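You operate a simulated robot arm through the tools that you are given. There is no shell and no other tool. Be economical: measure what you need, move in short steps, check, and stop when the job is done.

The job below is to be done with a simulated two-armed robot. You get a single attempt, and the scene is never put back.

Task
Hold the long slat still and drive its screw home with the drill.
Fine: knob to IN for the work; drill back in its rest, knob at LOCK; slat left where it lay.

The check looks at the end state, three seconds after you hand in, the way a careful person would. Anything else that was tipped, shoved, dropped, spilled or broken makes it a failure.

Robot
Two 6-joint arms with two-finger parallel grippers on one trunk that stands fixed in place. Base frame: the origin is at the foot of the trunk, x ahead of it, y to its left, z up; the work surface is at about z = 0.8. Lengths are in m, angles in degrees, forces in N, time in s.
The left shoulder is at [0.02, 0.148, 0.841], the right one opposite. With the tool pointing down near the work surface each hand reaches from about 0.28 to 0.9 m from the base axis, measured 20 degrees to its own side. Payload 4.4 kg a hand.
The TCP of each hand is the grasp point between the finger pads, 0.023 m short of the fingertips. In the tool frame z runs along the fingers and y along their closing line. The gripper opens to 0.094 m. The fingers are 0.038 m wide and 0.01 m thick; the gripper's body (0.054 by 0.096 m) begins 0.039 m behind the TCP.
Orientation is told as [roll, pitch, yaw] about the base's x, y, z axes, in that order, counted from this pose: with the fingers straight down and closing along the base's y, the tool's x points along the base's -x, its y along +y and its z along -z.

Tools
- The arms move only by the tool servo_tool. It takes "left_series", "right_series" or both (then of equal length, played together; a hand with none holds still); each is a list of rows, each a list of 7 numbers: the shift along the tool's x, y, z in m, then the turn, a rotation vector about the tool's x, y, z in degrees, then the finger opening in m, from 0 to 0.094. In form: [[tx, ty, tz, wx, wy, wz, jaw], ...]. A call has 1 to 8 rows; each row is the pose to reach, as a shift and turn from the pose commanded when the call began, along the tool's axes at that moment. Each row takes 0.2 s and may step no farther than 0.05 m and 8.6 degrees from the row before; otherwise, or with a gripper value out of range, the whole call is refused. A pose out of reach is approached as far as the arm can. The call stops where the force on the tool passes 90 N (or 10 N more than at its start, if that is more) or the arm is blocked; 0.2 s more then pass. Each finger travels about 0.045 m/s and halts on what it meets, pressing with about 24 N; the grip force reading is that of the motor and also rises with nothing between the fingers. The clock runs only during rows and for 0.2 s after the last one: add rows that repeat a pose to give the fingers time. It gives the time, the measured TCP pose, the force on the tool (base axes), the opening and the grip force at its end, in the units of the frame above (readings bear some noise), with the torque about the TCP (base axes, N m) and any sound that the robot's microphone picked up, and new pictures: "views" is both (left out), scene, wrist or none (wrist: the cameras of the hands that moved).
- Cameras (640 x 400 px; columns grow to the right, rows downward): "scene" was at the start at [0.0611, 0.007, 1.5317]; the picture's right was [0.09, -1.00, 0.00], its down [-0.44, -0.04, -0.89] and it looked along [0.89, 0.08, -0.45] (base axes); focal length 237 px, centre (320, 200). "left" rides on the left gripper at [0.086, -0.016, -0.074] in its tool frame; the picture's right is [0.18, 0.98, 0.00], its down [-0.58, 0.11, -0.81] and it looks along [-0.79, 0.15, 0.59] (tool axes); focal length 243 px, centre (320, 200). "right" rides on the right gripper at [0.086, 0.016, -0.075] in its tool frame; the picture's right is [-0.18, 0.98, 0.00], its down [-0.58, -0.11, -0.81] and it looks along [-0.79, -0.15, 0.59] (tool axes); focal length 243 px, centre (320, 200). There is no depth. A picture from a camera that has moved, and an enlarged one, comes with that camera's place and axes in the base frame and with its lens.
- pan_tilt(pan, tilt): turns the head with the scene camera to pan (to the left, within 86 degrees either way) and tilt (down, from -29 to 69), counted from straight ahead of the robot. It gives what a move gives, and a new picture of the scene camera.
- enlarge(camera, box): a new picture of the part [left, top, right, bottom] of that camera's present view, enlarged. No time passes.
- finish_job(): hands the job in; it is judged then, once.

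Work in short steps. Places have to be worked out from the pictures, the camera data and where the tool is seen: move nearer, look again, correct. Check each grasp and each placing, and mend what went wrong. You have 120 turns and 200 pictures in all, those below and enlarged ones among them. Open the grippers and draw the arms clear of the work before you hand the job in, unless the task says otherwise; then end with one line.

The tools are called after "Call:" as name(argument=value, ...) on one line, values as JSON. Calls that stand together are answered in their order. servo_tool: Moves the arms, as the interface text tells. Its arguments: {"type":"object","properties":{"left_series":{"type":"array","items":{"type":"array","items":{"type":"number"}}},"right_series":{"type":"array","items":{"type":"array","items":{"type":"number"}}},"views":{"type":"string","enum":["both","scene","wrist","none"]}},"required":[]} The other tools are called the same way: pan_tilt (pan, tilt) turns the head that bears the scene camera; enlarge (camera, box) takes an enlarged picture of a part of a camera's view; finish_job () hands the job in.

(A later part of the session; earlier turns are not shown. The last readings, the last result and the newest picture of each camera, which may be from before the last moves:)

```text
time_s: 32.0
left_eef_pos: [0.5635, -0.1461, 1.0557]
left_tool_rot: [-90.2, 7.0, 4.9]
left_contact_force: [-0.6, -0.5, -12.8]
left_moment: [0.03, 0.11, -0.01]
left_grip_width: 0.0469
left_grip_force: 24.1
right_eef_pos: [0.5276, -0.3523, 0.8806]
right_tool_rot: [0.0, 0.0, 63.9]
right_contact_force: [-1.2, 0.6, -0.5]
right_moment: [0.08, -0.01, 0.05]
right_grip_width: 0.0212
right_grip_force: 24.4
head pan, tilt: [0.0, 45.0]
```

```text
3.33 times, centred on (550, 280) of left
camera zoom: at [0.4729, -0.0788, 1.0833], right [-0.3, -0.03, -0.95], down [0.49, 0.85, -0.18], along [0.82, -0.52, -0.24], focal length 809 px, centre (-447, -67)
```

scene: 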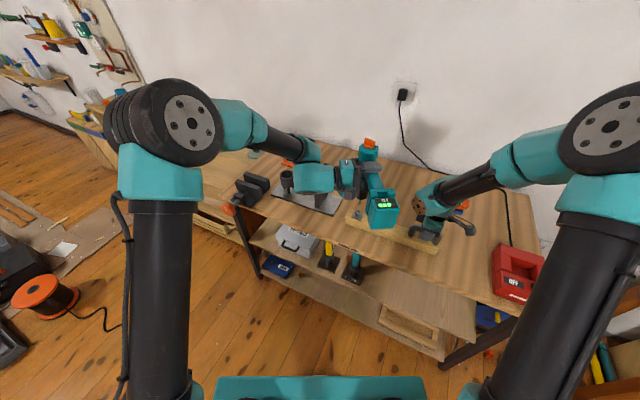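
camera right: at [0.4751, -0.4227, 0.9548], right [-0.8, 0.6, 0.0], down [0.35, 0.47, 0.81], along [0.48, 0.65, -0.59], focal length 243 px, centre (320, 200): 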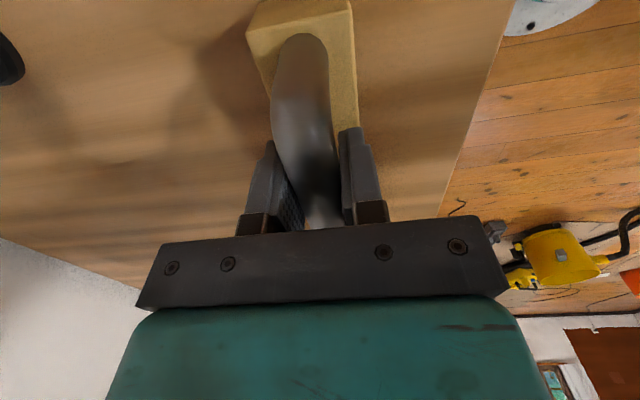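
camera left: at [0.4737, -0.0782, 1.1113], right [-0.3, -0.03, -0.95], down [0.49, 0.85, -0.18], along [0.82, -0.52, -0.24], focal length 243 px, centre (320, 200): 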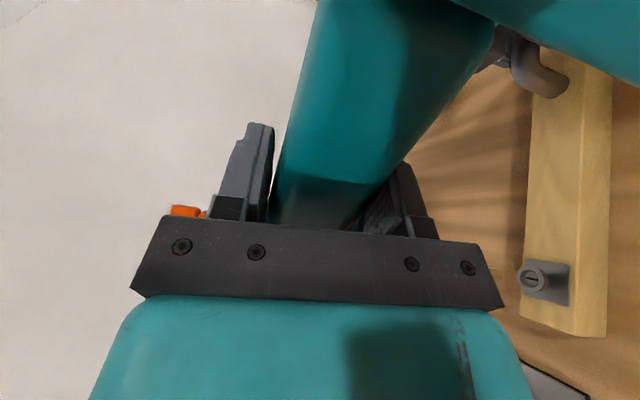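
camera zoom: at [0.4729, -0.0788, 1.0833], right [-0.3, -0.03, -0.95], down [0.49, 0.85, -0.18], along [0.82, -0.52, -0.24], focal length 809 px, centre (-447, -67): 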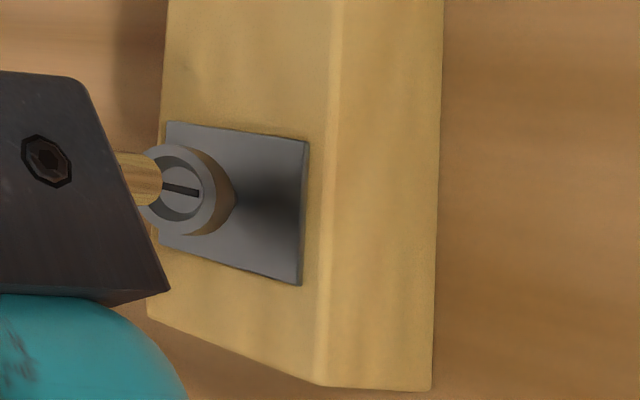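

Aligned within view ambiguity, with ~1 cm gap. I'll go down in small steps, watching force and picture.

Call:
servo_tool(left_series=[[-0.0006, 0.005, 0, 0, 0, 0, 0.03], [-0.0011, 0.009, 0, 0, 0, 0, 0.03]], views="none")

Call:
enlarge(camera="scene", box=[344, 200, 376, 220])

Call:
enlarge(camera="left", box=[480, 240, 560, 300])

```text
time_s: 32.6
left_eef_pos: [0.5618, -0.147, 1.048]
left_tool_rot: [-90.1, 7.0, 5.1]
left_contact_force: [-0.3, -0.4, -12.7]
left_moment: [-0.02, 0.1, -0.03]
left_grip_width: 0.0471
left_grip_force: 24.1
right_eef_pos: [0.528, -0.352, 0.8798]
right_tool_rot: [0.0, 0.0, 64.1]
right_contact_force: [-0.1, 0.2, -0.1]
right_moment: [0.01, 0.01, 0.07]
right_grip_width: 0.0214
right_grip_force: 23.8
head pan, tilt: [0.0, 45.0]
```

```text
16.00 times, centred on (360, 210) of scene
camera zoom: at [0.0513, -0.0011, 1.5035], right [0.0, -1.0, 0.0], down [-0.71, 0.0, -0.71], along [0.71, 0.0, -0.71], focal length 3785 px, centre (-320, 40)
```

zoom: 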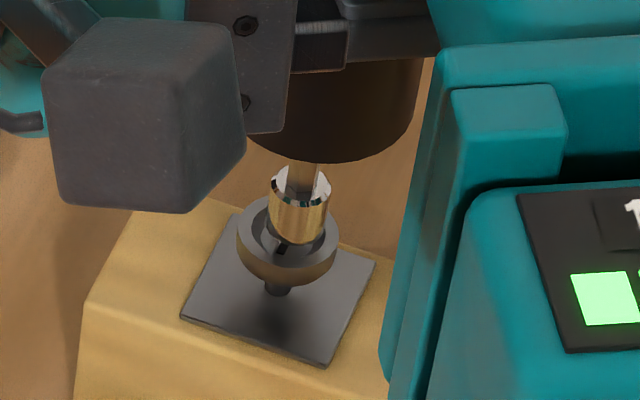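

```text
6.67 times, centred on (520, 270) of left
camera zoom: at [0.4728, -0.0789, 1.0744], right [-0.3, -0.03, -0.95], down [0.49, 0.85, -0.18], along [0.82, -0.52, -0.24], focal length 1618 px, centre (-1013, -267)
```

zoom: 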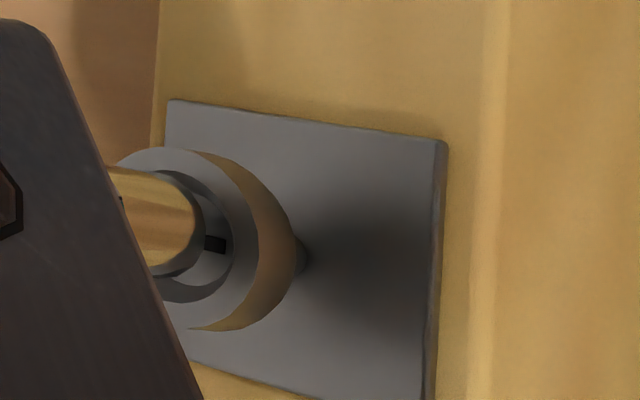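

The bit is at the cup's mouth, offset ~2 mm toward -y. I'll shift +y 2 mm and lower 4 mm.

Call:
servo_tool(left_series=[[0, 0, -0.002, 0, 0, 0, 0.03], [-0.0005, 0.004, -0.002, 0, 0, 0, 0.03]], views="none")

Call:
enlarge(camera="scene", box=[344, 200, 376, 220])

Call:
enlarge(camera="left", box=[480, 240, 560, 300])

```text
time_s: 33.2
left_eef_pos: [0.5613, -0.1438, 1.0441]
left_tool_rot: [-90.1, 7.1, 5.0]
left_contact_force: [0.6, -0.3, -12.4]
left_moment: [-0.01, 0.16, 0.32]
left_grip_width: 0.0469
left_grip_force: 24.0
right_eef_pos: [0.5286, -0.3525, 0.8799]
right_tool_rot: [0.0, -0.1, 64.0]
right_contact_force: [-0.7, 0.1, 0.5]
right_moment: [-0.01, -0.01, -0.17]
right_grip_width: 0.0213
right_grip_force: 24.4
head pan, tilt: [0.0, 45.0]
```

```text
16.00 times, centred on (360, 210) of scene
camera zoom: at [0.0513, -0.001, 1.5035], right [0.0, -1.0, 0.0], down [-0.71, 0.0, -0.71], along [0.71, 0.0, -0.71], focal length 3785 px, centre (-320, 40)
```

zoom: 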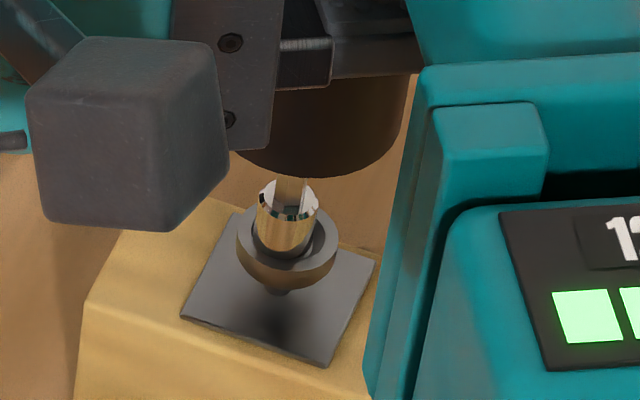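

```text
6.67 times, centred on (520, 270) of left
camera zoom: at [0.4726, -0.0766, 1.0704], right [-0.3, -0.03, -0.95], down [0.49, 0.85, -0.18], along [0.82, -0.52, -0.24], focal length 1618 px, centre (-1013, -267)
```

zoom: 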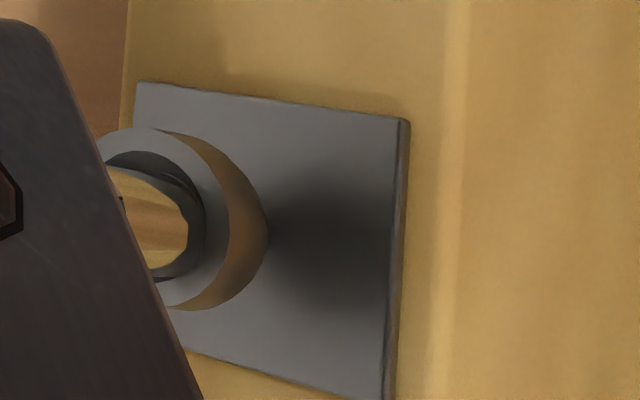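

The bit sits inside the cup and a reaction torque appeared on both hands. I'll press down 3 mm and dwell.

Call:
servo_tool(left_series=[[-0.0002, 0.0015, 0, 0, 0, 0, 0.03], [-0.0004, 0.003, 0, 0, 0, 0, 0.03], [-0.0004, 0.003, 0, 0, 0, 0, 0.03], [-0.0004, 0.003, 0, 0, 0, 0, 0.03]], views="none")

Call:
enlarge(camera="scene", box=[344, 200, 376, 220])

```text
time_s: 34.2
left_eef_pos: [0.5616, -0.1447, 1.0409]
left_tool_rot: [-90.1, 7.0, 5.0]
left_contact_force: [0.2, 0.2, -12.4]
left_moment: [-0.05, 0.1, -0.01]
left_grip_width: 0.0469
left_grip_force: 24.1
right_eef_pos: [0.5285, -0.3518, 0.8795]
right_tool_rot: [0.0, 0.0, 64.0]
right_contact_force: [0.5, 0.5, -0.5]
right_moment: [-0.02, -0.02, -0.06]
right_grip_width: 0.0213
right_grip_force: 23.7
head pan, tilt: [0.0, 45.0]
```

```text
16.00 times, centred on (360, 210) of scene
camera zoom: at [0.0513, -0.0011, 1.5035], right [0.0, -1.0, 0.0], down [-0.71, 0.0, -0.71], along [0.71, 0.0, -0.71], focal length 3785 px, centre (-320, 40)
```

zoom: 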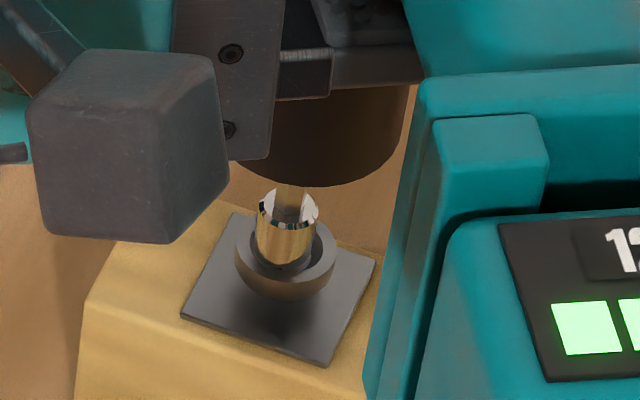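

The screw is going in (the cup is lower now). I'll keep following it down slowly.

Call:
servo_tool(left_series=[[-0.0001, 0.001, 0, 0, 0, 0, 0.03], [-0.0002, 0.002, 0, 0, 0, 0, 0.03], [-0.0004, 0.003, 0, 0, 0, 0, 0.03], [-0.0005, 0.004, 0, 0, 0, 0, 0.03], [-0.0005, 0.004, 0, 0, 0, 0, 0.03]], views="none")

Call:
enlarge(camera="scene", box=[344, 200, 376, 220])

```text
time_s: 35.4
left_eef_pos: [0.5629, -0.1443, 1.0357]
left_tool_rot: [-90.1, 7.0, 5.0]
left_contact_force: [-0.1, -0.3, -12.5]
left_moment: [-0.03, 0.15, 0.01]
left_grip_width: 0.0468
left_grip_force: 24.1
right_eef_pos: [0.5282, -0.3526, 0.8789]
right_tool_rot: [0.0, 0.0, 64.0]
right_contact_force: [-0.3, 1.2, 0.2]
right_moment: [0.01, 0.0, -0.1]
right_grip_width: 0.0216
right_grip_force: 24.1
head pan, tilt: [0.0, 45.0]
```

```text
16.00 times, centred on (360, 210) of scene
camera zoom: at [0.0513, -0.0011, 1.5035], right [0.0, -1.0, 0.0], down [-0.71, 0.0, -0.71], along [0.71, 0.0, -0.71], focal length 3785 px, centre (-320, 40)
```

zoom: 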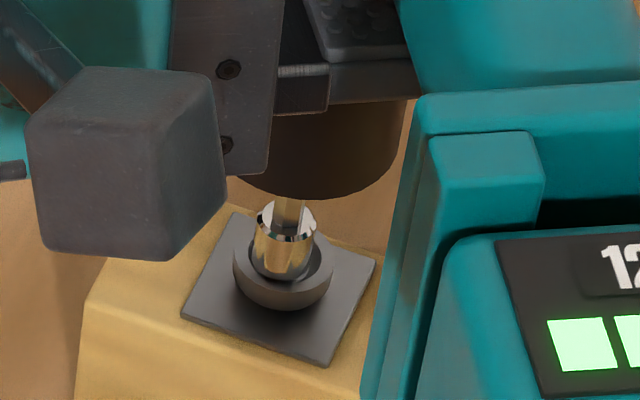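

It keeps sinking; continue pressing.

Call:
servo_tool(left_series=[[-0.0001, 0.001, 0, 0, 0, 0, 0.03], [-0.0002, 0.002, 0, 0, 0, 0, 0.03], [-0.0004, 0.003, 0, 0, 0, 0, 0.03], [-0.0005, 0.004, 0, 0, 0, 0, 0.03], [-0.0005, 0.004, 0, 0, 0, 0, 0.03], [-0.0005, 0.004, 0, 0, 0, 0, 0.03]], views="none")

Call:
enlarge(camera="scene", box=[344, 200, 376, 220])

```text
time_s: 36.8
left_eef_pos: [0.5613, -0.1442, 1.0329]
left_tool_rot: [-90.3, 7.0, 4.9]
left_contact_force: [-0.1, 0.5, -8.9]
left_moment: [0.05, -0.07, 0.01]
left_grip_width: 0.0471
left_grip_force: 24.2
right_eef_pos: [0.5285, -0.3529, 0.8801]
right_tool_rot: [-0.1, 0.1, 64.0]
right_contact_force: [0.7, 0.7, -0.3]
right_moment: [-0.02, 0.02, -0.13]
right_grip_width: 0.0214
right_grip_force: 24.6
head pan, tilt: [0.0, 45.0]
```

```text
16.00 times, centred on (360, 210) of scene
camera zoom: at [0.0513, -0.001, 1.5035], right [0.0, -1.0, 0.0], down [-0.71, 0.0, -0.71], along [0.71, 0.0, -0.71], focal length 3785 px, centre (-320, 40)
```

zoom: 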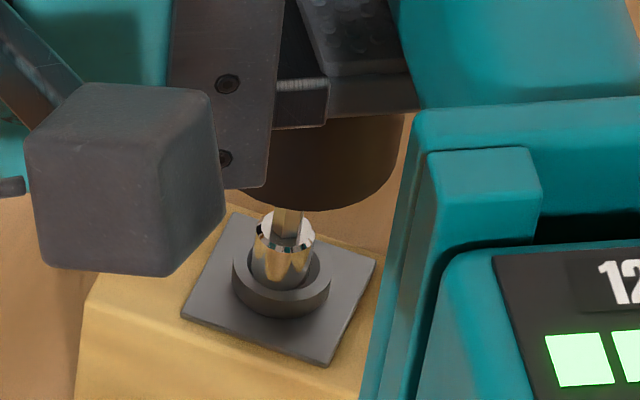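

Axial contact now 3–4 N; the head seems nearly on the plate. Press a bit more and listen.

Call:
servo_tool(left_series=[[-0.0001, 0.001, 0, 0, 0, 0, 0.03], [-0.0002, 0.002, 0, 0, 0, 0, 0.03], [-0.0002, 0.002, 0, 0, 0, 0, 0.03], [-0.0002, 0.002, 0, 0, 0, 0, 0.03], [-0.0002, 0.002, 0, 0, 0, 0, 0.03], [-0.0002, 0.002, 0, 0, 0, 0, 0.03]], views="none")

Call:
enlarge(camera="scene", box=[344, 200, 376, 220])

Call:
enlarge(camera="left", box=[450, 220, 570, 310])

```text
time_s: 38.2
left_eef_pos: [0.5622, -0.1454, 1.032]
left_tool_rot: [-90.3, 6.8, 5.0]
left_contact_force: [-3.4, -2.2, 13.3]
left_moment: [-0.11, -0.89, 0.32]
left_grip_width: 0.0484
left_grip_force: 24.0
right_eef_pos: [0.527, -0.3522, 0.8806]
right_tool_rot: [0.0, 0.0, 64.0]
right_contact_force: [0.7, 2.8, -3.8]
right_moment: [-0.05, 0.03, -0.22]
right_grip_width: 0.0212
right_grip_force: 24.2
head pan, tilt: [0.0, 45.0]
```

```text
16.00 times, centred on (360, 210) of scene
camera zoom: at [0.0509, -0.001, 1.5035], right [0.0, -1.0, 0.0], down [-0.71, 0.0, -0.71], along [0.71, 0.0, -0.71], focal length 3785 px, centre (-320, 40)
```

zoom: 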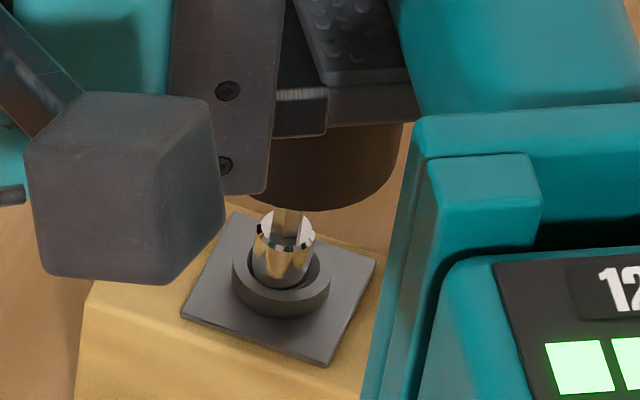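

```text
4.44 times, centred on (510, 265) of left
camera zoom: at [0.4723, -0.0772, 1.0582], right [-0.3, -0.03, -0.95], down [0.49, 0.85, -0.18], along [0.82, -0.52, -0.24], focal length 1078 px, centre (-524, -89)
```

zoom: 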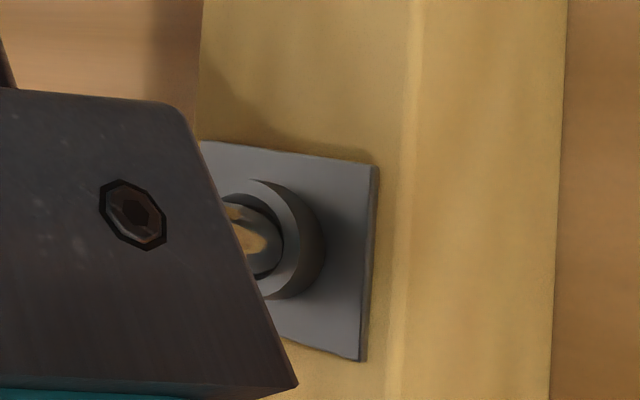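

It now resists firmly (26 N) and the head no longer sinks: it's seated on the plate. I'll lift clear and inspect the screw and the drill's tilt.

Call:
servo_tool(left_series=[[0.0004, -0.003, 0, 0, 0, 0, 0.03], [0.0012, -0.01, 0, 0, 0, 0, 0.03], [0.0037, -0.03, 0, 0, 0, 0, 0.03], [0.0073, -0.06, 0, 0, 0, 0, 0.03], [0.011, -0.09, 0, 0, 0, 0, 0.03], [0.0147, -0.12, 0, 0, 0, 0, 0.03]], views="both")

Call:
enlarge(camera="scene", box=[344, 200, 376, 220])

Call:
enlarge(camera="scene", box=[290, 110, 450, 230])

```text
time_s: 39.6
left_eef_pos: [0.5609, -0.1446, 1.1522]
left_tool_rot: [-90.2, 7.1, 5.0]
left_contact_force: [0.9, 0.0, -13.5]
left_moment: [-0.02, 0.14, -0.01]
left_grip_width: 0.047
left_grip_force: 24.6
right_eef_pos: [0.5283, -0.352, 0.8799]
right_tool_rot: [0.0, 0.0, 64.0]
right_contact_force: [-0.4, -0.5, -0.4]
right_moment: [0.0, -0.05, 0.11]
right_grip_width: 0.0213
right_grip_force: 24.2
head pan, tilt: [0.0, 45.0]
camera left: at [0.4729, -0.0767, 1.1784], right [-0.3, -0.03, -0.95], down [0.49, 0.85, -0.18], along [0.82, -0.52, -0.24], focal length 243 px, centre (320, 200)
```

scene: 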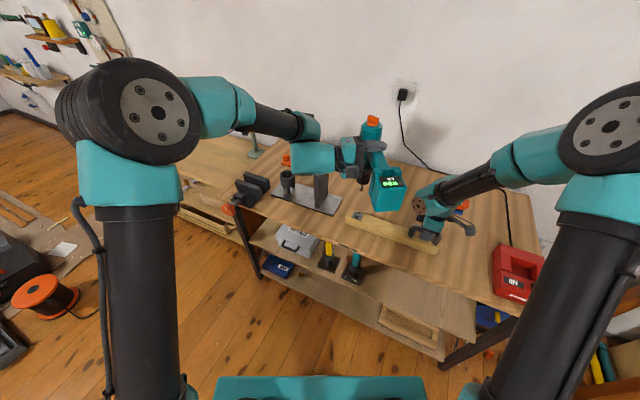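
left: 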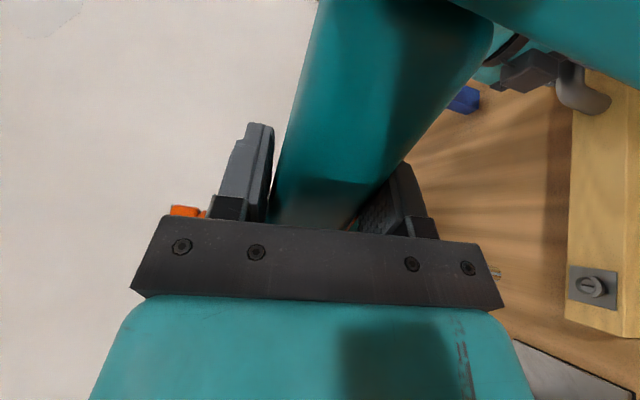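

```text
16.00 times, centred on (360, 210) of scene
camera zoom: at [0.0515, -0.0011, 1.5035], right [0.0, -1.0, 0.0], down [-0.71, 0.0, -0.71], along [0.71, 0.0, -0.71], focal length 3785 px, centre (-320, 40)
```

zoom: 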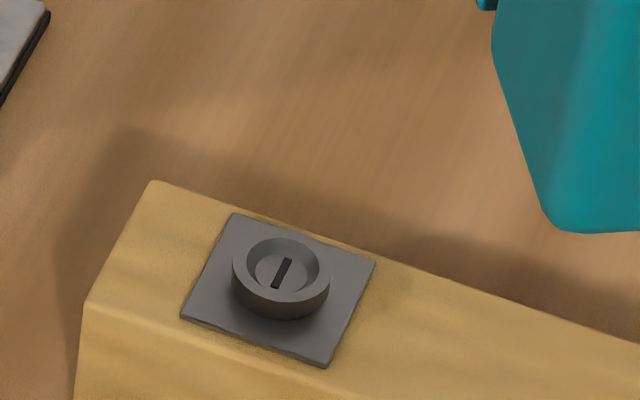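

```text
3.33 times, centred on (370, 170) of scene
camera zoom: at [0.0515, -0.0011, 1.5035], right [0.0, -1.0, 0.0], down [-0.71, 0.0, -0.71], along [0.71, 0.0, -0.71], focal length 788 px, centre (153, 300)
```

zoom: 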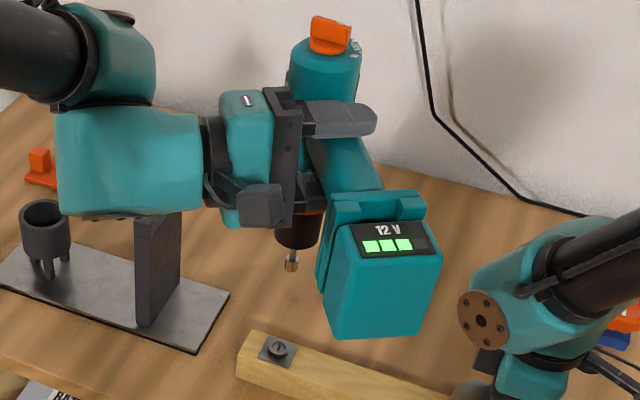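

The screw head sits flat on its plate. Now I take the drill back: raise so the bit clears the saddle horns (~0.95), then reverse the carry to above the rest.

Call:
servo_tool(left_series=[[0.0037, -0.0298, 0, 0, 0, 0, 0.03]], views="none")

Call:
servo_tool(left_series=[[-0.0297, -0.0036, -0.0247, 0.91, -7.44, 0, 0.03], [-0.0593, -0.0073, -0.0493, 1.83, -14.89, 0, 0.03], [-0.089, -0.0109, -0.074, 2.74, -22.33, 0, 0.03], [-0.1187, -0.0146, -0.0986, 3.66, -29.78, 0, 0.03], [-0.1483, -0.0182, -0.1233, 4.57, -37.22, 0, 0.03], [-0.178, -0.0218, -0.1479, 5.48, -44.66, 0, 0.03], [-0.2076, -0.0255, -0.1726, 6.4, -52.1, 0, 0.03], [-0.2373, -0.0291, -0.1972, 7.31, -59.55, 0, 0.03]], views="both")

Call:
enlarge(camera="scene", box=[240, 90, 368, 220])

```text
time_s: 40.0
left_eef_pos: [0.5625, -0.1433, 1.1814]
left_tool_rot: [-90.0, 7.0, 5.0]
left_contact_force: [0.6, -0.1, -12.5]
left_moment: [-0.02, 0.17, 0.02]
left_grip_width: 0.0472
left_grip_force: 23.7
right_eef_pos: [0.5284, -0.3523, 0.8801]
right_tool_rot: [-0.1, 0.1, 64.0]
right_contact_force: [0.6, 0.7, 1.1]
right_moment: [-0.09, 0.02, 0.07]
right_grip_width: 0.0214
right_grip_force: 23.9
head pan, tilt: [0.0, 45.0]
```

```text
time_s: 41.8
left_eef_pos: [0.7827, 0.0744, 1.1809]
left_tool_rot: [-90.0, 7.1, 65.0]
left_contact_force: [-1.1, -0.1, -12.6]
left_moment: [-0.11, 0.05, 0.0]
left_grip_width: 0.0472
left_grip_force: 23.6
right_eef_pos: [0.5291, -0.3517, 0.8807]
right_tool_rot: [0.1, 0.0, 64.0]
right_contact_force: [0.2, -0.7, 1.5]
right_moment: [0.07, 0.03, 0.1]
right_grip_width: 0.0215
right_grip_force: 24.1
head pan, tilt: [0.0, 45.0]
camera left: at [0.681, 0.0299, 1.2076], right [-0.13, -0.28, -0.95], down [-0.49, 0.85, -0.18], along [0.86, 0.45, -0.24], focal length 243 px, centre (320, 200)
```

scene: 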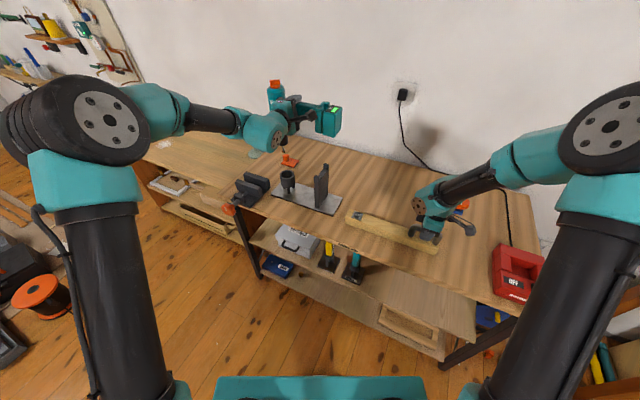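
left: 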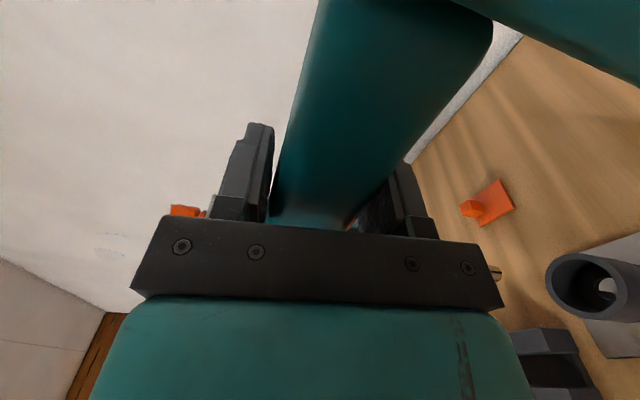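

```text
3.08 times, centred on (304, 155) of scene
camera zoom: at [0.0513, -0.001, 1.5035], right [0.0, -1.0, 0.0], down [-0.71, 0.0, -0.71], along [0.71, 0.0, -0.71], focal length 728 px, centre (369, 338)
```

zoom: 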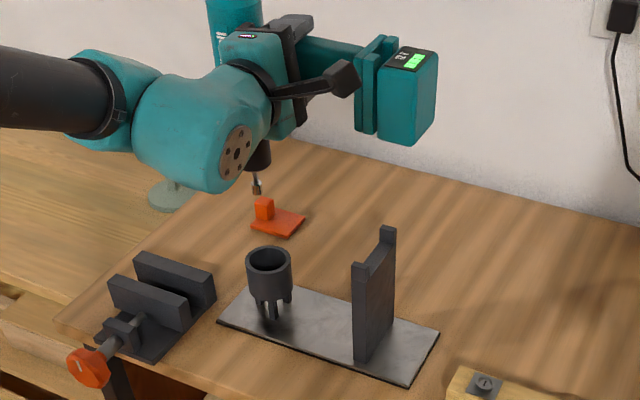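

Back above the rest with the drill upright; bit estimated within ~4–8 mm of the cup's centre. I'll lower 8 cm with a small correction and re-measure.

Call:
servo_tool(left_series=[[-0.001, 0.03, 0, 0, 0, 0, 0.03], [-0.0046, 0.06, 0, 0, 0, 0, 0.03], [-0.0071, 0.0797, 0, 0, 0, 0, 0.03]], views="wrist")

Call:
enlarge(camera="scene", box=[260, 140, 340, 200])

Call:
enlarge(camera="left", box=[460, 210, 620, 330])

```text
time_s: 42.6
left_eef_pos: [0.7821, 0.0716, 1.1018]
left_tool_rot: [-90.1, 7.2, 65.0]
left_contact_force: [0.0, 0.2, -12.6]
left_moment: [-0.09, 0.04, 0.01]
left_grip_width: 0.047
left_grip_force: 24.0
right_eef_pos: [0.5278, -0.3518, 0.8804]
right_tool_rot: [-0.1, 0.0, 64.1]
right_contact_force: [-0.5, -1.9, 1.8]
right_moment: [0.02, 0.01, 0.06]
right_grip_width: 0.0216
right_grip_force: 24.0
head pan, tilt: [0.0, 45.0]
camera left: at [0.6796, 0.0273, 1.1283], right [-0.13, -0.28, -0.95], down [-0.49, 0.85, -0.18], along [0.86, 0.45, -0.25], focal length 243 px, centre (320, 200)
```

left: 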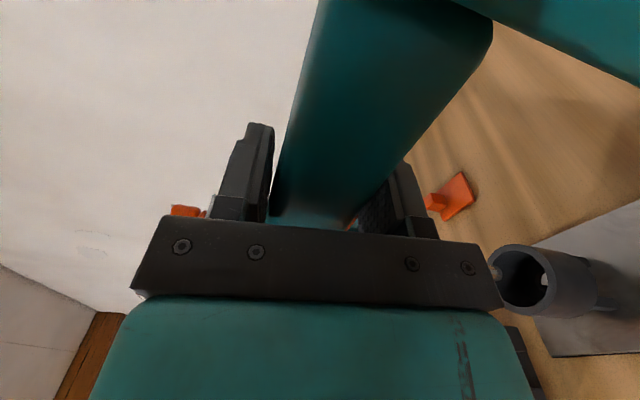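

```text
6.67 times, centred on (300, 170) of scene
camera zoom: at [0.0513, -0.001, 1.5035], right [0.0, -1.0, 0.0], down [-0.71, 0.0, -0.71], along [0.71, 0.0, -0.71], focal length 1577 px, centre (453, 400)
```

zoom: 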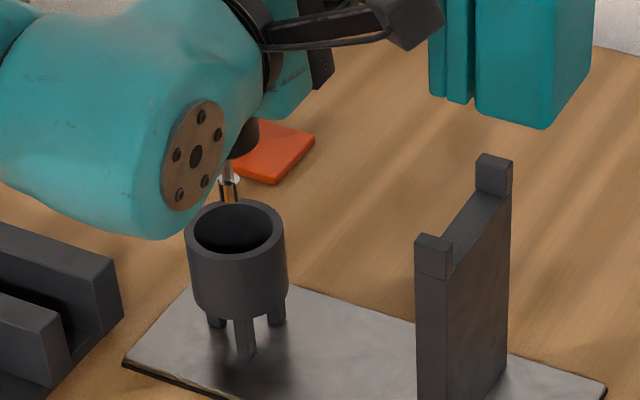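

```text
3.33 times, centred on (540, 270) of left
camera zoom: at [0.6796, 0.0273, 1.1283], right [-0.13, -0.28, -0.95], down [-0.49, 0.85, -0.18], along [0.86, 0.45, -0.25], focal length 809 px, centre (-413, -33)
```

zoom: 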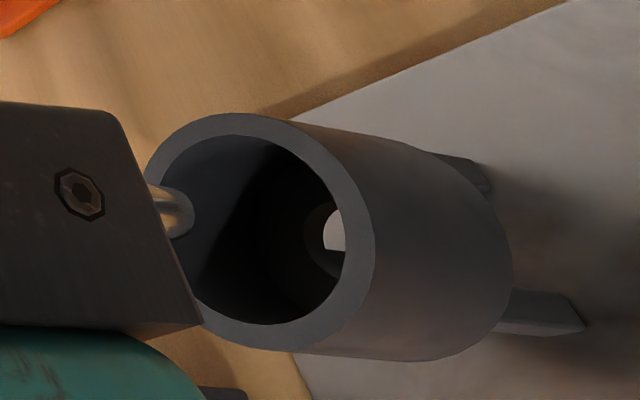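

Close to the cup; before inserting I want to compare the drill's attitude against its original pose. Zoom on knob, flange and battery.

Call:
enlarge(camera="scene", box=[258, 84, 354, 144])

Call:
enlarge(camera="left", box=[250, 0, 506, 160])

```text
6.67 times, centred on (306, 114) of scene
camera zoom: at [0.0513, -0.001, 1.5035], right [0.0, -1.0, 0.0], down [-0.71, 0.0, -0.71], along [0.71, 0.0, -0.71], focal length 1577 px, centre (413, 773)
```

zoom: 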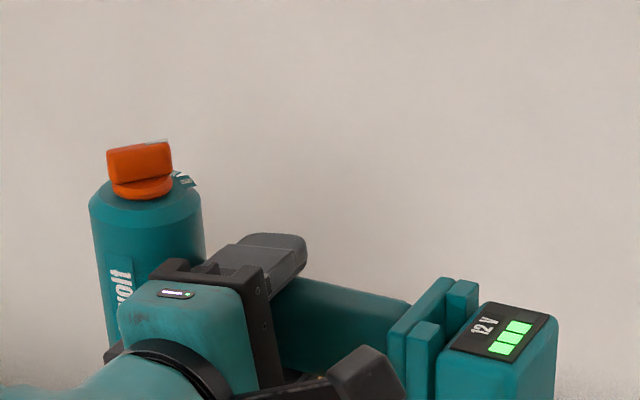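

```text
2.50 times, centred on (378, 80) of left
camera zoom: at [0.6796, 0.0273, 1.1283], right [-0.13, -0.28, -0.95], down [-0.49, 0.85, -0.18], along [0.86, 0.45, -0.25], focal length 606 px, centre (175, 500)
```

zoom: 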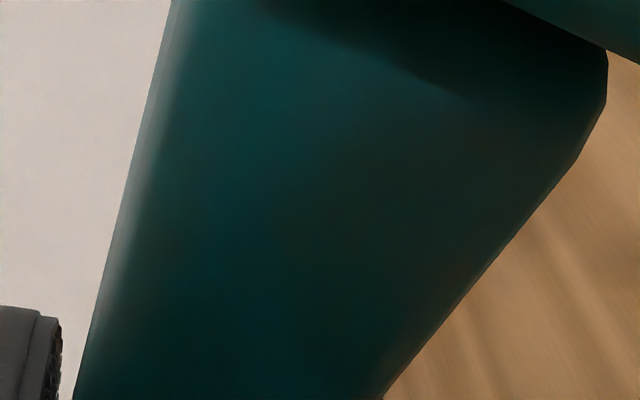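

Pose comparison shows the drill is within ~2 mm and ~1° of its original attitude, just ~2–3 mm lower in the grip. I'll trim slightly and lower the bit into the cup's mouth, watching forces.

Call:
servo_tool(left_series=[[-0.0007, 0.015, 0, 0, 0, 0.4, 0.03], [-0.0025, 0.03, 0, 0, 0, 0.4, 0.03], [-0.0039, 0.0407, 0, 0, 0, 0.4, 0.03]], views="none")

Call:
enlarge(camera="scene", box=[260, 130, 356, 190])

Call:
enlarge(camera="left", box=[440, 190, 600, 310])

```text
time_s: 43.4
left_eef_pos: [0.7812, 0.0689, 1.0594]
left_tool_rot: [-90.1, 6.8, 65.0]
left_contact_force: [-0.7, -0.4, -12.0]
left_moment: [-0.17, 0.04, -0.01]
left_grip_width: 0.0468
left_grip_force: 23.6
right_eef_pos: [0.5275, -0.3507, 0.8803]
right_tool_rot: [0.1, 0.0, 63.9]
right_contact_force: [-0.6, -0.3, 1.6]
right_moment: [0.02, -0.01, 0.1]
right_grip_width: 0.0214
right_grip_force: 24.3
head pan, tilt: [0.0, 45.0]
```

```text
6.67 times, centred on (308, 160) of scene
camera zoom: at [0.0513, -0.001, 1.5035], right [0.0, -1.0, 0.0], down [-0.71, 0.0, -0.71], along [0.71, 0.0, -0.71], focal length 1577 px, centre (400, 467)
```

zoom: 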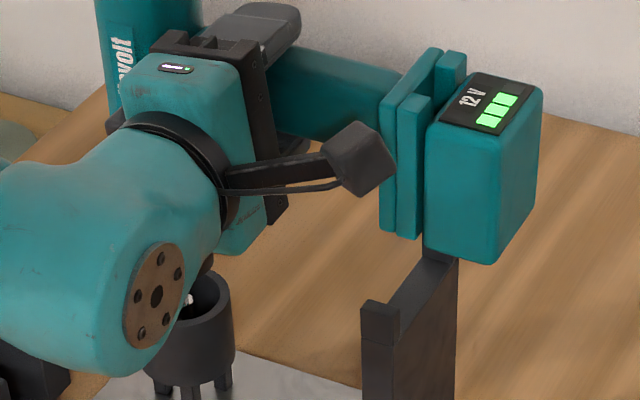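

```text
3.33 times, centred on (520, 250) of left
camera zoom: at [0.6793, 0.0254, 1.0861], right [-0.13, -0.27, -0.95], down [-0.49, 0.85, -0.18], along [0.86, 0.45, -0.24], focal length 809 px, centre (-347, 33)
```

zoom: 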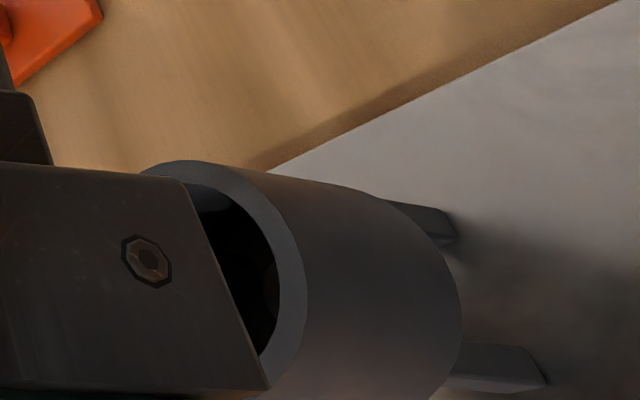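

I drifted ~3 mm toward the battery side; the bit shows right of cup centre by about that. I'll correct and lower 3 cm more.

Call:
servo_tool(left_series=[[-0.003, 0, 0, 0, 0, 0, 0.03], [-0.004, 0.01, 0, 0, 0, 0, 0.03], [-0.0055, 0.02, 0, 0, 0, 0, 0.03], [-0.0065, 0.03, 0, 0, 0, 0, 0.03]], views="none")

Call:
enlarge(camera="scene", box=[260, 130, 356, 190])

Call:
enlarge(camera="left", box=[440, 190, 600, 310])

```text
time_s: 44.4
left_eef_pos: [0.7827, 0.0714, 1.0298]
left_tool_rot: [-90.2, 6.8, 65.0]
left_contact_force: [-0.4, -0.6, -12.5]
left_moment: [-0.09, 0.05, 0.01]
left_grip_width: 0.0471
left_grip_force: 23.8
right_eef_pos: [0.5292, -0.3516, 0.8795]
right_tool_rot: [0.1, 0.1, 64.0]
right_contact_force: [-0.4, 0.3, 2.0]
right_moment: [0.06, 0.01, 0.06]
right_grip_width: 0.0213
right_grip_force: 23.9
head pan, tilt: [0.0, 45.0]
```

```text
6.67 times, centred on (308, 160) of scene
camera zoom: at [0.0513, -0.001, 1.5035], right [0.0, -1.0, 0.0], down [-0.71, 0.0, -0.71], along [0.71, 0.0, -0.71], focal length 1577 px, centre (400, 467)
```

zoom: 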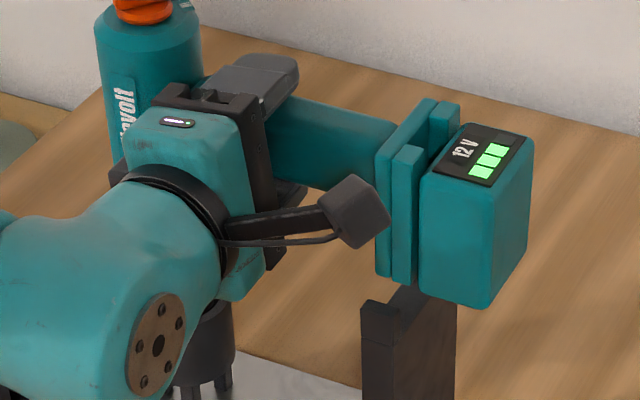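

```text
3.33 times, centred on (520, 250) of left
camera zoom: at [0.6801, 0.028, 1.0558], right [-0.13, -0.27, -0.95], down [-0.49, 0.85, -0.18], along [0.86, 0.45, -0.24], focal length 809 px, centre (-347, 33)
```

zoom: 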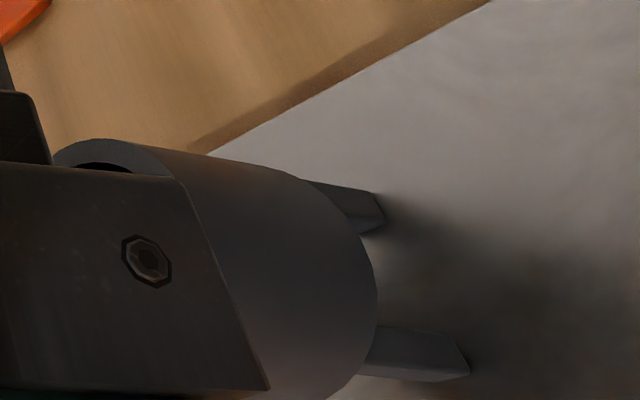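

Laterally the battery/flange now match the original picture within ~1–2 mm. Continue lowering 2 cm.

Call:
servo_tool(left_series=[[-0.0009, 0.007, 0, 0, 0, 0, 0.03], [-0.0017, 0.014, 0, 0, 0, 0, 0.03], [-0.0025, 0.021, 0, 0, 0, 0, 0.03]], views="none")

Call:
enlarge(camera="scene", box=[260, 130, 356, 190])

```text
time_s: 45.2
left_eef_pos: [0.7824, 0.0734, 1.0076]
left_tool_rot: [-90.1, 6.8, 65.0]
left_contact_force: [0.1, 0.2, -13.4]
left_moment: [-0.12, 0.04, 0.0]
left_grip_width: 0.0473
left_grip_force: 23.8
right_eef_pos: [0.5282, -0.3514, 0.8802]
right_tool_rot: [0.0, 0.0, 64.1]
right_contact_force: [-0.5, 0.1, 1.4]
right_moment: [0.01, -0.01, 0.04]
right_grip_width: 0.0215
right_grip_force: 23.9
head pan, tilt: [0.0, 45.0]
```

```text
6.67 times, centred on (308, 160) of scene
camera zoom: at [0.0514, -0.001, 1.5035], right [0.0, -1.0, 0.0], down [-0.71, 0.0, -0.71], along [0.71, 0.0, -0.71], focal length 1577 px, centre (400, 467)
```

zoom: 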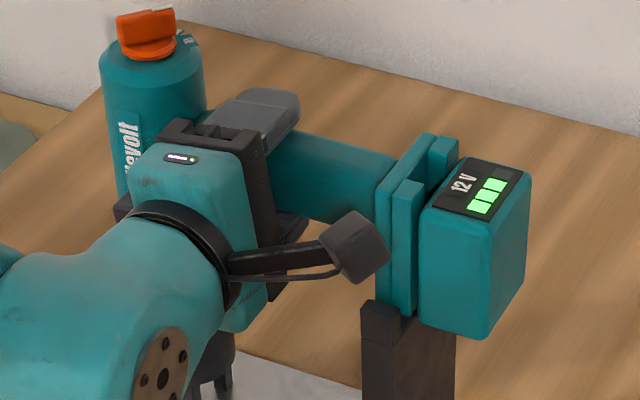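

~12 mm left to the original height, lateral match good. Lower 1 cm more, watching force.

Call:
servo_tool(left_series=[[-0.0005, 0.004, 0, 0, 0, 0, 0.03], [-0.0009, 0.007, 0, 0, 0, 0, 0.03], [-0.0012, 0.01, 0, 0, 0, 0, 0.03]], views="none")

Call:
enlarge(camera="scene", box=[260, 130, 356, 190])

```text
time_s: 46.0
left_eef_pos: [0.7827, 0.0719, 0.9976]
left_tool_rot: [-90.0, 6.9, 64.9]
left_contact_force: [-0.9, -0.5, -12.5]
left_moment: [-0.14, 0.06, 0.01]
left_grip_width: 0.0468
left_grip_force: 23.4
right_eef_pos: [0.5288, -0.3518, 0.8801]
right_tool_rot: [0.0, -0.1, 64.1]
right_contact_force: [-0.2, 0.5, -0.1]
right_moment: [0.01, -0.02, 0.07]
right_grip_width: 0.0217
right_grip_force: 23.8
head pan, tilt: [0.0, 45.0]
```

```text
6.67 times, centred on (308, 160) of scene
camera zoom: at [0.0514, -0.001, 1.5035], right [0.0, -1.0, 0.0], down [-0.71, 0.0, -0.71], along [0.71, 0.0, -0.71], focal length 1577 px, centre (400, 467)
```

zoom: 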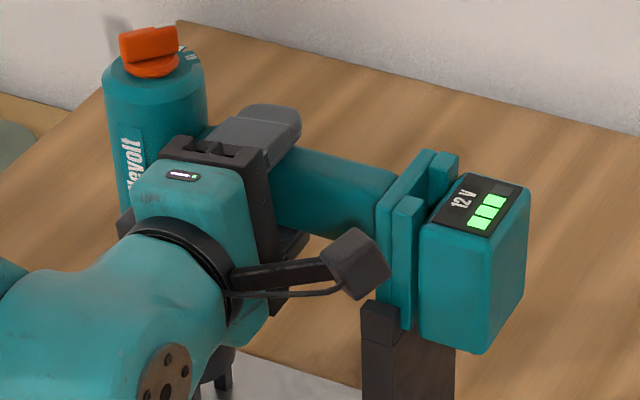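

Nearly identical to the original picture. Lower 1 mm at a time until the rest takes the load.

Call:
servo_tool(left_series=[[-0.0001, 0.001, 0, 0, 0, 0, 0.03], [-0.0002, 0.002, 0, 0, 0, 0, 0.03], [-0.0003, 0.003, 0, 0, 0, 0, 0.03]], views="none")

Call:
enlarge(camera="scene", box=[260, 130, 356, 190])

```text
time_s: 46.8
left_eef_pos: [0.783, 0.0728, 0.9983]
left_tool_rot: [-90.4, 6.6, 65.0]
left_contact_force: [-3.0, -1.4, 6.7]
left_moment: [0.55, 0.02, 0.11]
left_grip_width: 0.0476
left_grip_force: 24.5
right_eef_pos: [0.5273, -0.3516, 0.8793]
right_tool_rot: [0.0, 0.0, 63.9]
right_contact_force: [0.5, 0.9, -0.7]
right_moment: [-0.04, 0.0, -0.02]
right_grip_width: 0.0214
right_grip_force: 23.7
head pan, tilt: [0.0, 45.0]
```

```text
6.67 times, centred on (308, 160) of scene
camera zoom: at [0.0509, -0.0011, 1.5035], right [0.0, -1.0, 0.0], down [-0.71, 0.0, -0.71], along [0.71, 0.0, -0.71], focal length 1577 px, centre (400, 467)
```

zoom: 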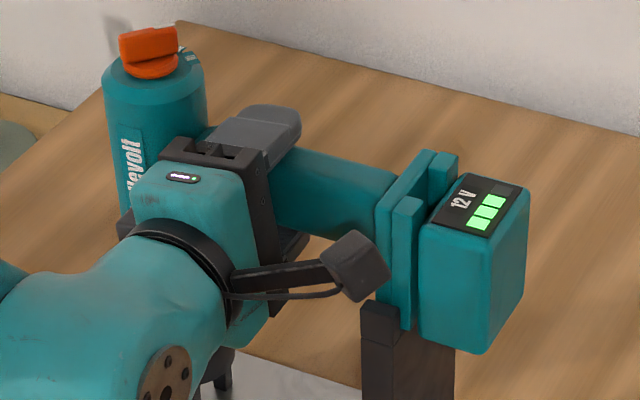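

The rest is carrying the drill (20 N). I'll ease up 1 mm and open the jaws.

Call:
servo_tool(left_series=[[0.0001, -0.001, 0, 0, 0, 0, 0.03], [0.0001, -0.001, 0, 0, 0, 0, 0.05], [0.0001, -0.001, 0, 0, 0, 0, 0.06], [0.0001, -0.001, 0, 0, 0, 0, 0.075], [0.0001, -0.001, 0, 0, 0, 0, 0.088], [0.0001, -0.001, 0, 0, 0, 0, 0.088]], views="wrist")

Call:
enlarge(camera="scene", box=[260, 130, 356, 190])

```text
time_s: 48.2
left_eef_pos: [0.7828, 0.0728, 0.9977]
left_tool_rot: [-90.1, 6.7, 65.1]
left_contact_force: [0.4, 0.2, -0.7]
left_moment: [0.04, 0.0, -0.03]
left_grip_width: 0.088
left_grip_force: 0.1
right_eef_pos: [0.5284, -0.3519, 0.8795]
right_tool_rot: [0.1, 0.1, 64.1]
right_contact_force: [-0.2, 0.1, -1.0]
right_moment: [-0.05, 0.05, 0.04]
right_grip_width: 0.0217
right_grip_force: 23.4
head pan, tilt: [0.0, 45.0]
camera left: at [0.6798, 0.0282, 1.023], right [-0.12, -0.27, -0.95], down [-0.49, 0.85, -0.18], along [0.86, 0.45, -0.24], focal length 243 px, centre (320, 200)
```

left: 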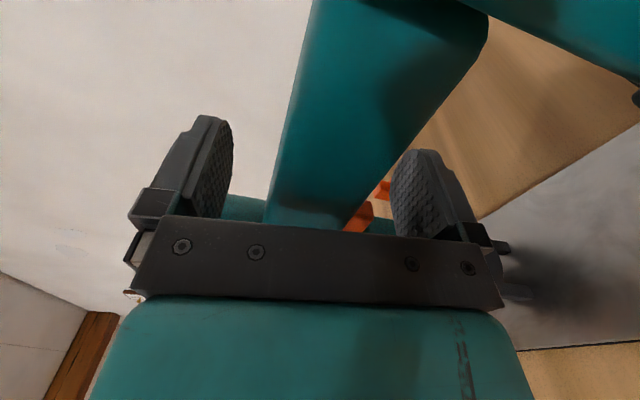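

```text
6.67 times, centred on (308, 160) of scene
camera zoom: at [0.0511, -0.001, 1.5035], right [0.0, -1.0, 0.0], down [-0.71, 0.0, -0.71], along [0.71, 0.0, -0.71], focal length 1577 px, centre (400, 467)
```

zoom: 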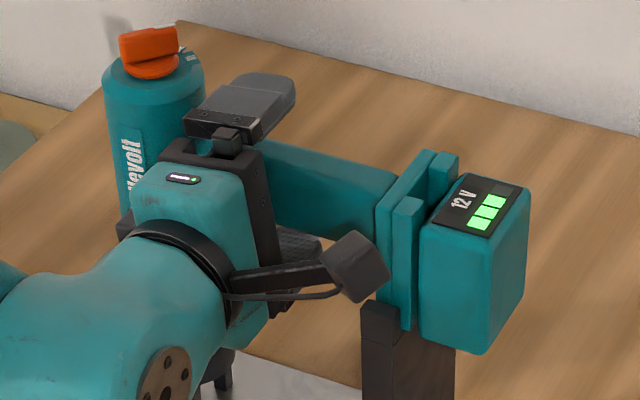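

The drill stays put on its rest. Retract the left hand straight back.

Call:
servo_tool(left_series=[[0, 0, -0.03, 0, 0, 0, 0.088], [0, 0, -0.07, 0, 0, 0, 0.094], [0, 0, -0.11, 0, 0, 0, 0.094], [0, 0, -0.15, 0, 0, 0, 0.094]], views="none")

Call:
enlarge(camera="scene", box=[250, 120, 362, 220])

```text
time_s: 49.2
left_eef_pos: [0.645, 0.1367, 0.9961]
left_tool_rot: [-90.1, 6.8, 65.0]
left_contact_force: [0.9, 0.1, -0.5]
left_moment: [0.0, 0.0, 0.0]
left_grip_width: 0.0943
left_grip_force: 0.0
right_eef_pos: [0.5288, -0.3519, 0.8788]
right_tool_rot: [0.0, 0.0, 64.0]
right_contact_force: [-0.2, -0.3, 0.1]
right_moment: [-0.29, 0.14, 0.01]
right_grip_width: 0.022
right_grip_force: 23.9
head pan, tilt: [0.0, 45.0]
```

```text
4.00 times, centred on (306, 170) of scene
camera zoom: at [0.0513, -0.0012, 1.5035], right [0.0, -1.0, 0.0], down [-0.71, 0.0, -0.71], along [0.71, 0.0, -0.71], focal length 946 px, centre (376, 320)
```

zoom: 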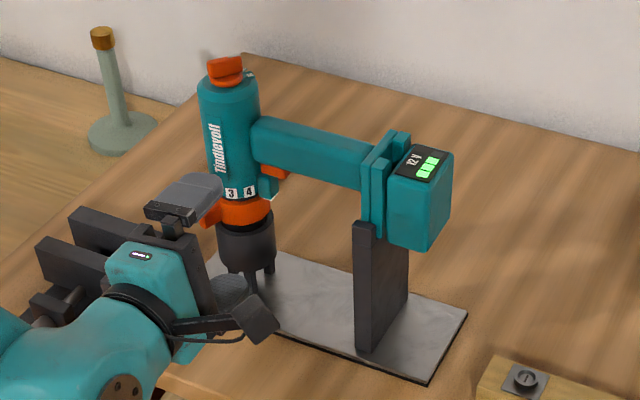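

The drill is seated as before. Now I'll raise the left hand (removing its tilt), and release the slat with the right hand, rising straight up.

Call:
servo_tool(left_series=[[0.004, -0.032, -0.007, 0, 0, 1.5, 0.094], [0.008, -0.065, -0.014, 0, 0, 3, 0.094], [0.012, -0.097, -0.021, 0, 0, 4.5, 0.094], [0.016, -0.13, -0.028, 0, 0, 5.5, 0.094], [0.02, -0.162, -0.035, 0, 0, 6.8, 0.094]], right_series=[[0, 0, 0, 0, 0, 0, 0.045], [0, 0, 0, 0, 0, 0, 0.065], [0, 0, 0, 0, 0, 0, 0.07], [0, 0, -0.03, 0, 0, 0, 0.07], [0, 0, -0.07, 0, 0, 0, 0.07]], views="scene")

Call:
enlarge(camera="scene", box=[335, 190, 455, 265])

```text
time_s: 50.4
left_eef_pos: [0.6137, 0.1503, 1.1587]
left_tool_rot: [-90.0, -0.1, 65.1]
left_contact_force: [0.5, 0.5, 0.0]
left_moment: [-0.01, -0.01, -0.03]
left_grip_width: 0.0941
left_grip_force: 0.0
right_eef_pos: [0.5286, -0.3526, 0.9487]
right_tool_rot: [0.0, -0.1, 63.9]
right_contact_force: [0.2, 0.2, -0.2]
right_moment: [0.01, 0.04, 0.04]
right_grip_width: 0.0701
right_grip_force: 0.0
head pan, tilt: [0.0, 45.0]
```

scene: 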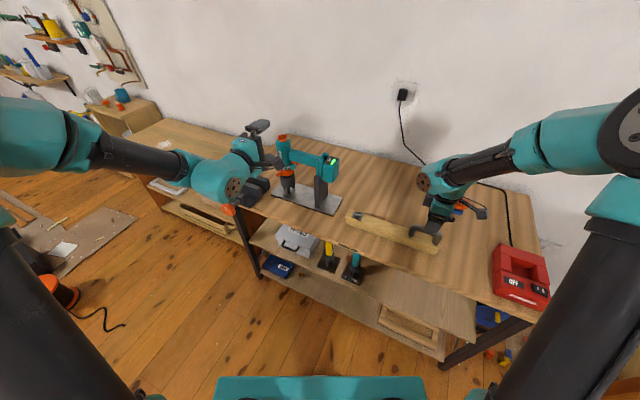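

```text
5.33 times, centred on (395, 228) of scene
camera zoom: at [0.0517, -0.0011, 1.5035], right [0.0, -1.0, 0.0], down [-0.71, 0.0, -0.71], along [0.71, 0.0, -0.71], focal length 1262 px, centre (-80, 53)
```

zoom: 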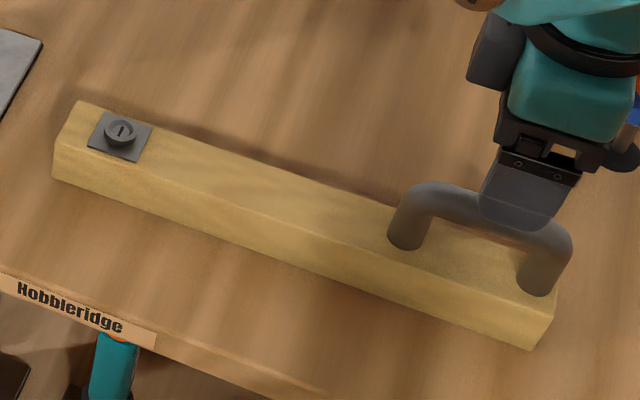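

The slat is exactly where it lay. Now rotate the left hand back to fingers-down while the right hand rises clear.

Call:
servo_tool(left_series=[[0, 0, 0, -4.9, 4.9, 4.9, 0.094], [0, 0, 0, -9.8, 9.8, 9.8, 0.094], [0, 0, 0, -14.7, 14.7, 14.7, 0.094], [0, 0, 0, -19.6, 19.6, 19.6, 0.094], [0, 0, 0, -24.5, 24.5, 24.5, 0.094], [0, 0, 0, -29.4, 29.4, 29.4, 0.094], [0, 0, 0, -34.3, 34.3, 34.3, 0.094]], right_series=[[0, 0, -0.04, 0, 0, 0, 0.07], [0, 0, -0.08, 0, 0, 0, 0.07], [0, 0, -0.12, 0, 0, 0, 0.07], [0.03, 0, -0.15, 0, 0, 0, 0.07], [0.06, 0, -0.17, 0, 0, 0, 0.07], [0.06, 0, -0.17, 0, 0, 0, 0.07], [0.06, 0, -0.17, 0, 0, 0, 0.07]], views="none")

Call:
servo_tool(left_series=[[0, 0, 0, -4.9, 4.9, 4.9, 0.094], [0, 0, 0, -9.8, 9.8, 9.8, 0.094], [0, 0, 0, -14.7, 14.7, 14.7, 0.094], [0, 0, 0, -19.6, 19.6, 19.6, 0.094], [0, 0, 0, -24.5, 24.5, 24.5, 0.094], [0, 0, 0, -29.4, 29.4, 29.4, 0.094], [0, 0, 0, -34.3, 34.3, 34.3, 0.094], [0, 0, 0, -35, 35, 35, 0.094]], views="scene")

```text
time_s: 52.0
left_eef_pos: [0.6139, 0.1502, 1.1587]
left_tool_rot: [-45.5, -19.6, 20.5]
left_contact_force: [0.9, 0.6, 0.9]
left_moment: [0.01, 0.02, 0.01]
left_grip_width: 0.0942
left_grip_force: 0.1
right_eef_pos: [0.5014, -0.4043, 1.1194]
right_tool_rot: [0.1, 0.0, 64.0]
right_contact_force: [0.4, -0.5, -0.3]
right_moment: [-0.01, 0.04, -0.03]
right_grip_width: 0.07
right_grip_force: 0.0
head pan, tilt: [0.0, 45.0]
```

```text
time_s: 53.8
left_eef_pos: [0.6134, 0.15, 1.1591]
left_tool_rot: [0.3, 0.0, -25.1]
left_contact_force: [0.3, 0.9, 0.7]
left_moment: [-0.03, 0.01, 0.0]
left_grip_width: 0.0941
left_grip_force: 0.0
right_eef_pos: [0.5011, -0.4043, 1.1204]
right_tool_rot: [0.0, 0.0, 64.1]
right_contact_force: [-0.7, 1.0, 0.6]
right_moment: [0.01, 0.0, -0.02]
right_grip_width: 0.0702
right_grip_force: 0.1
head pan, tilt: [0.0, 45.0]
```

scene: 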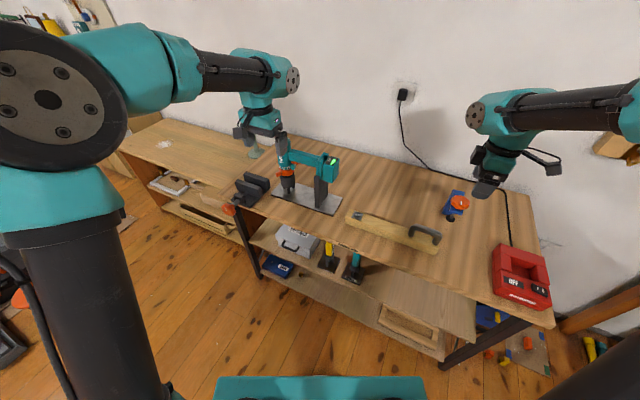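

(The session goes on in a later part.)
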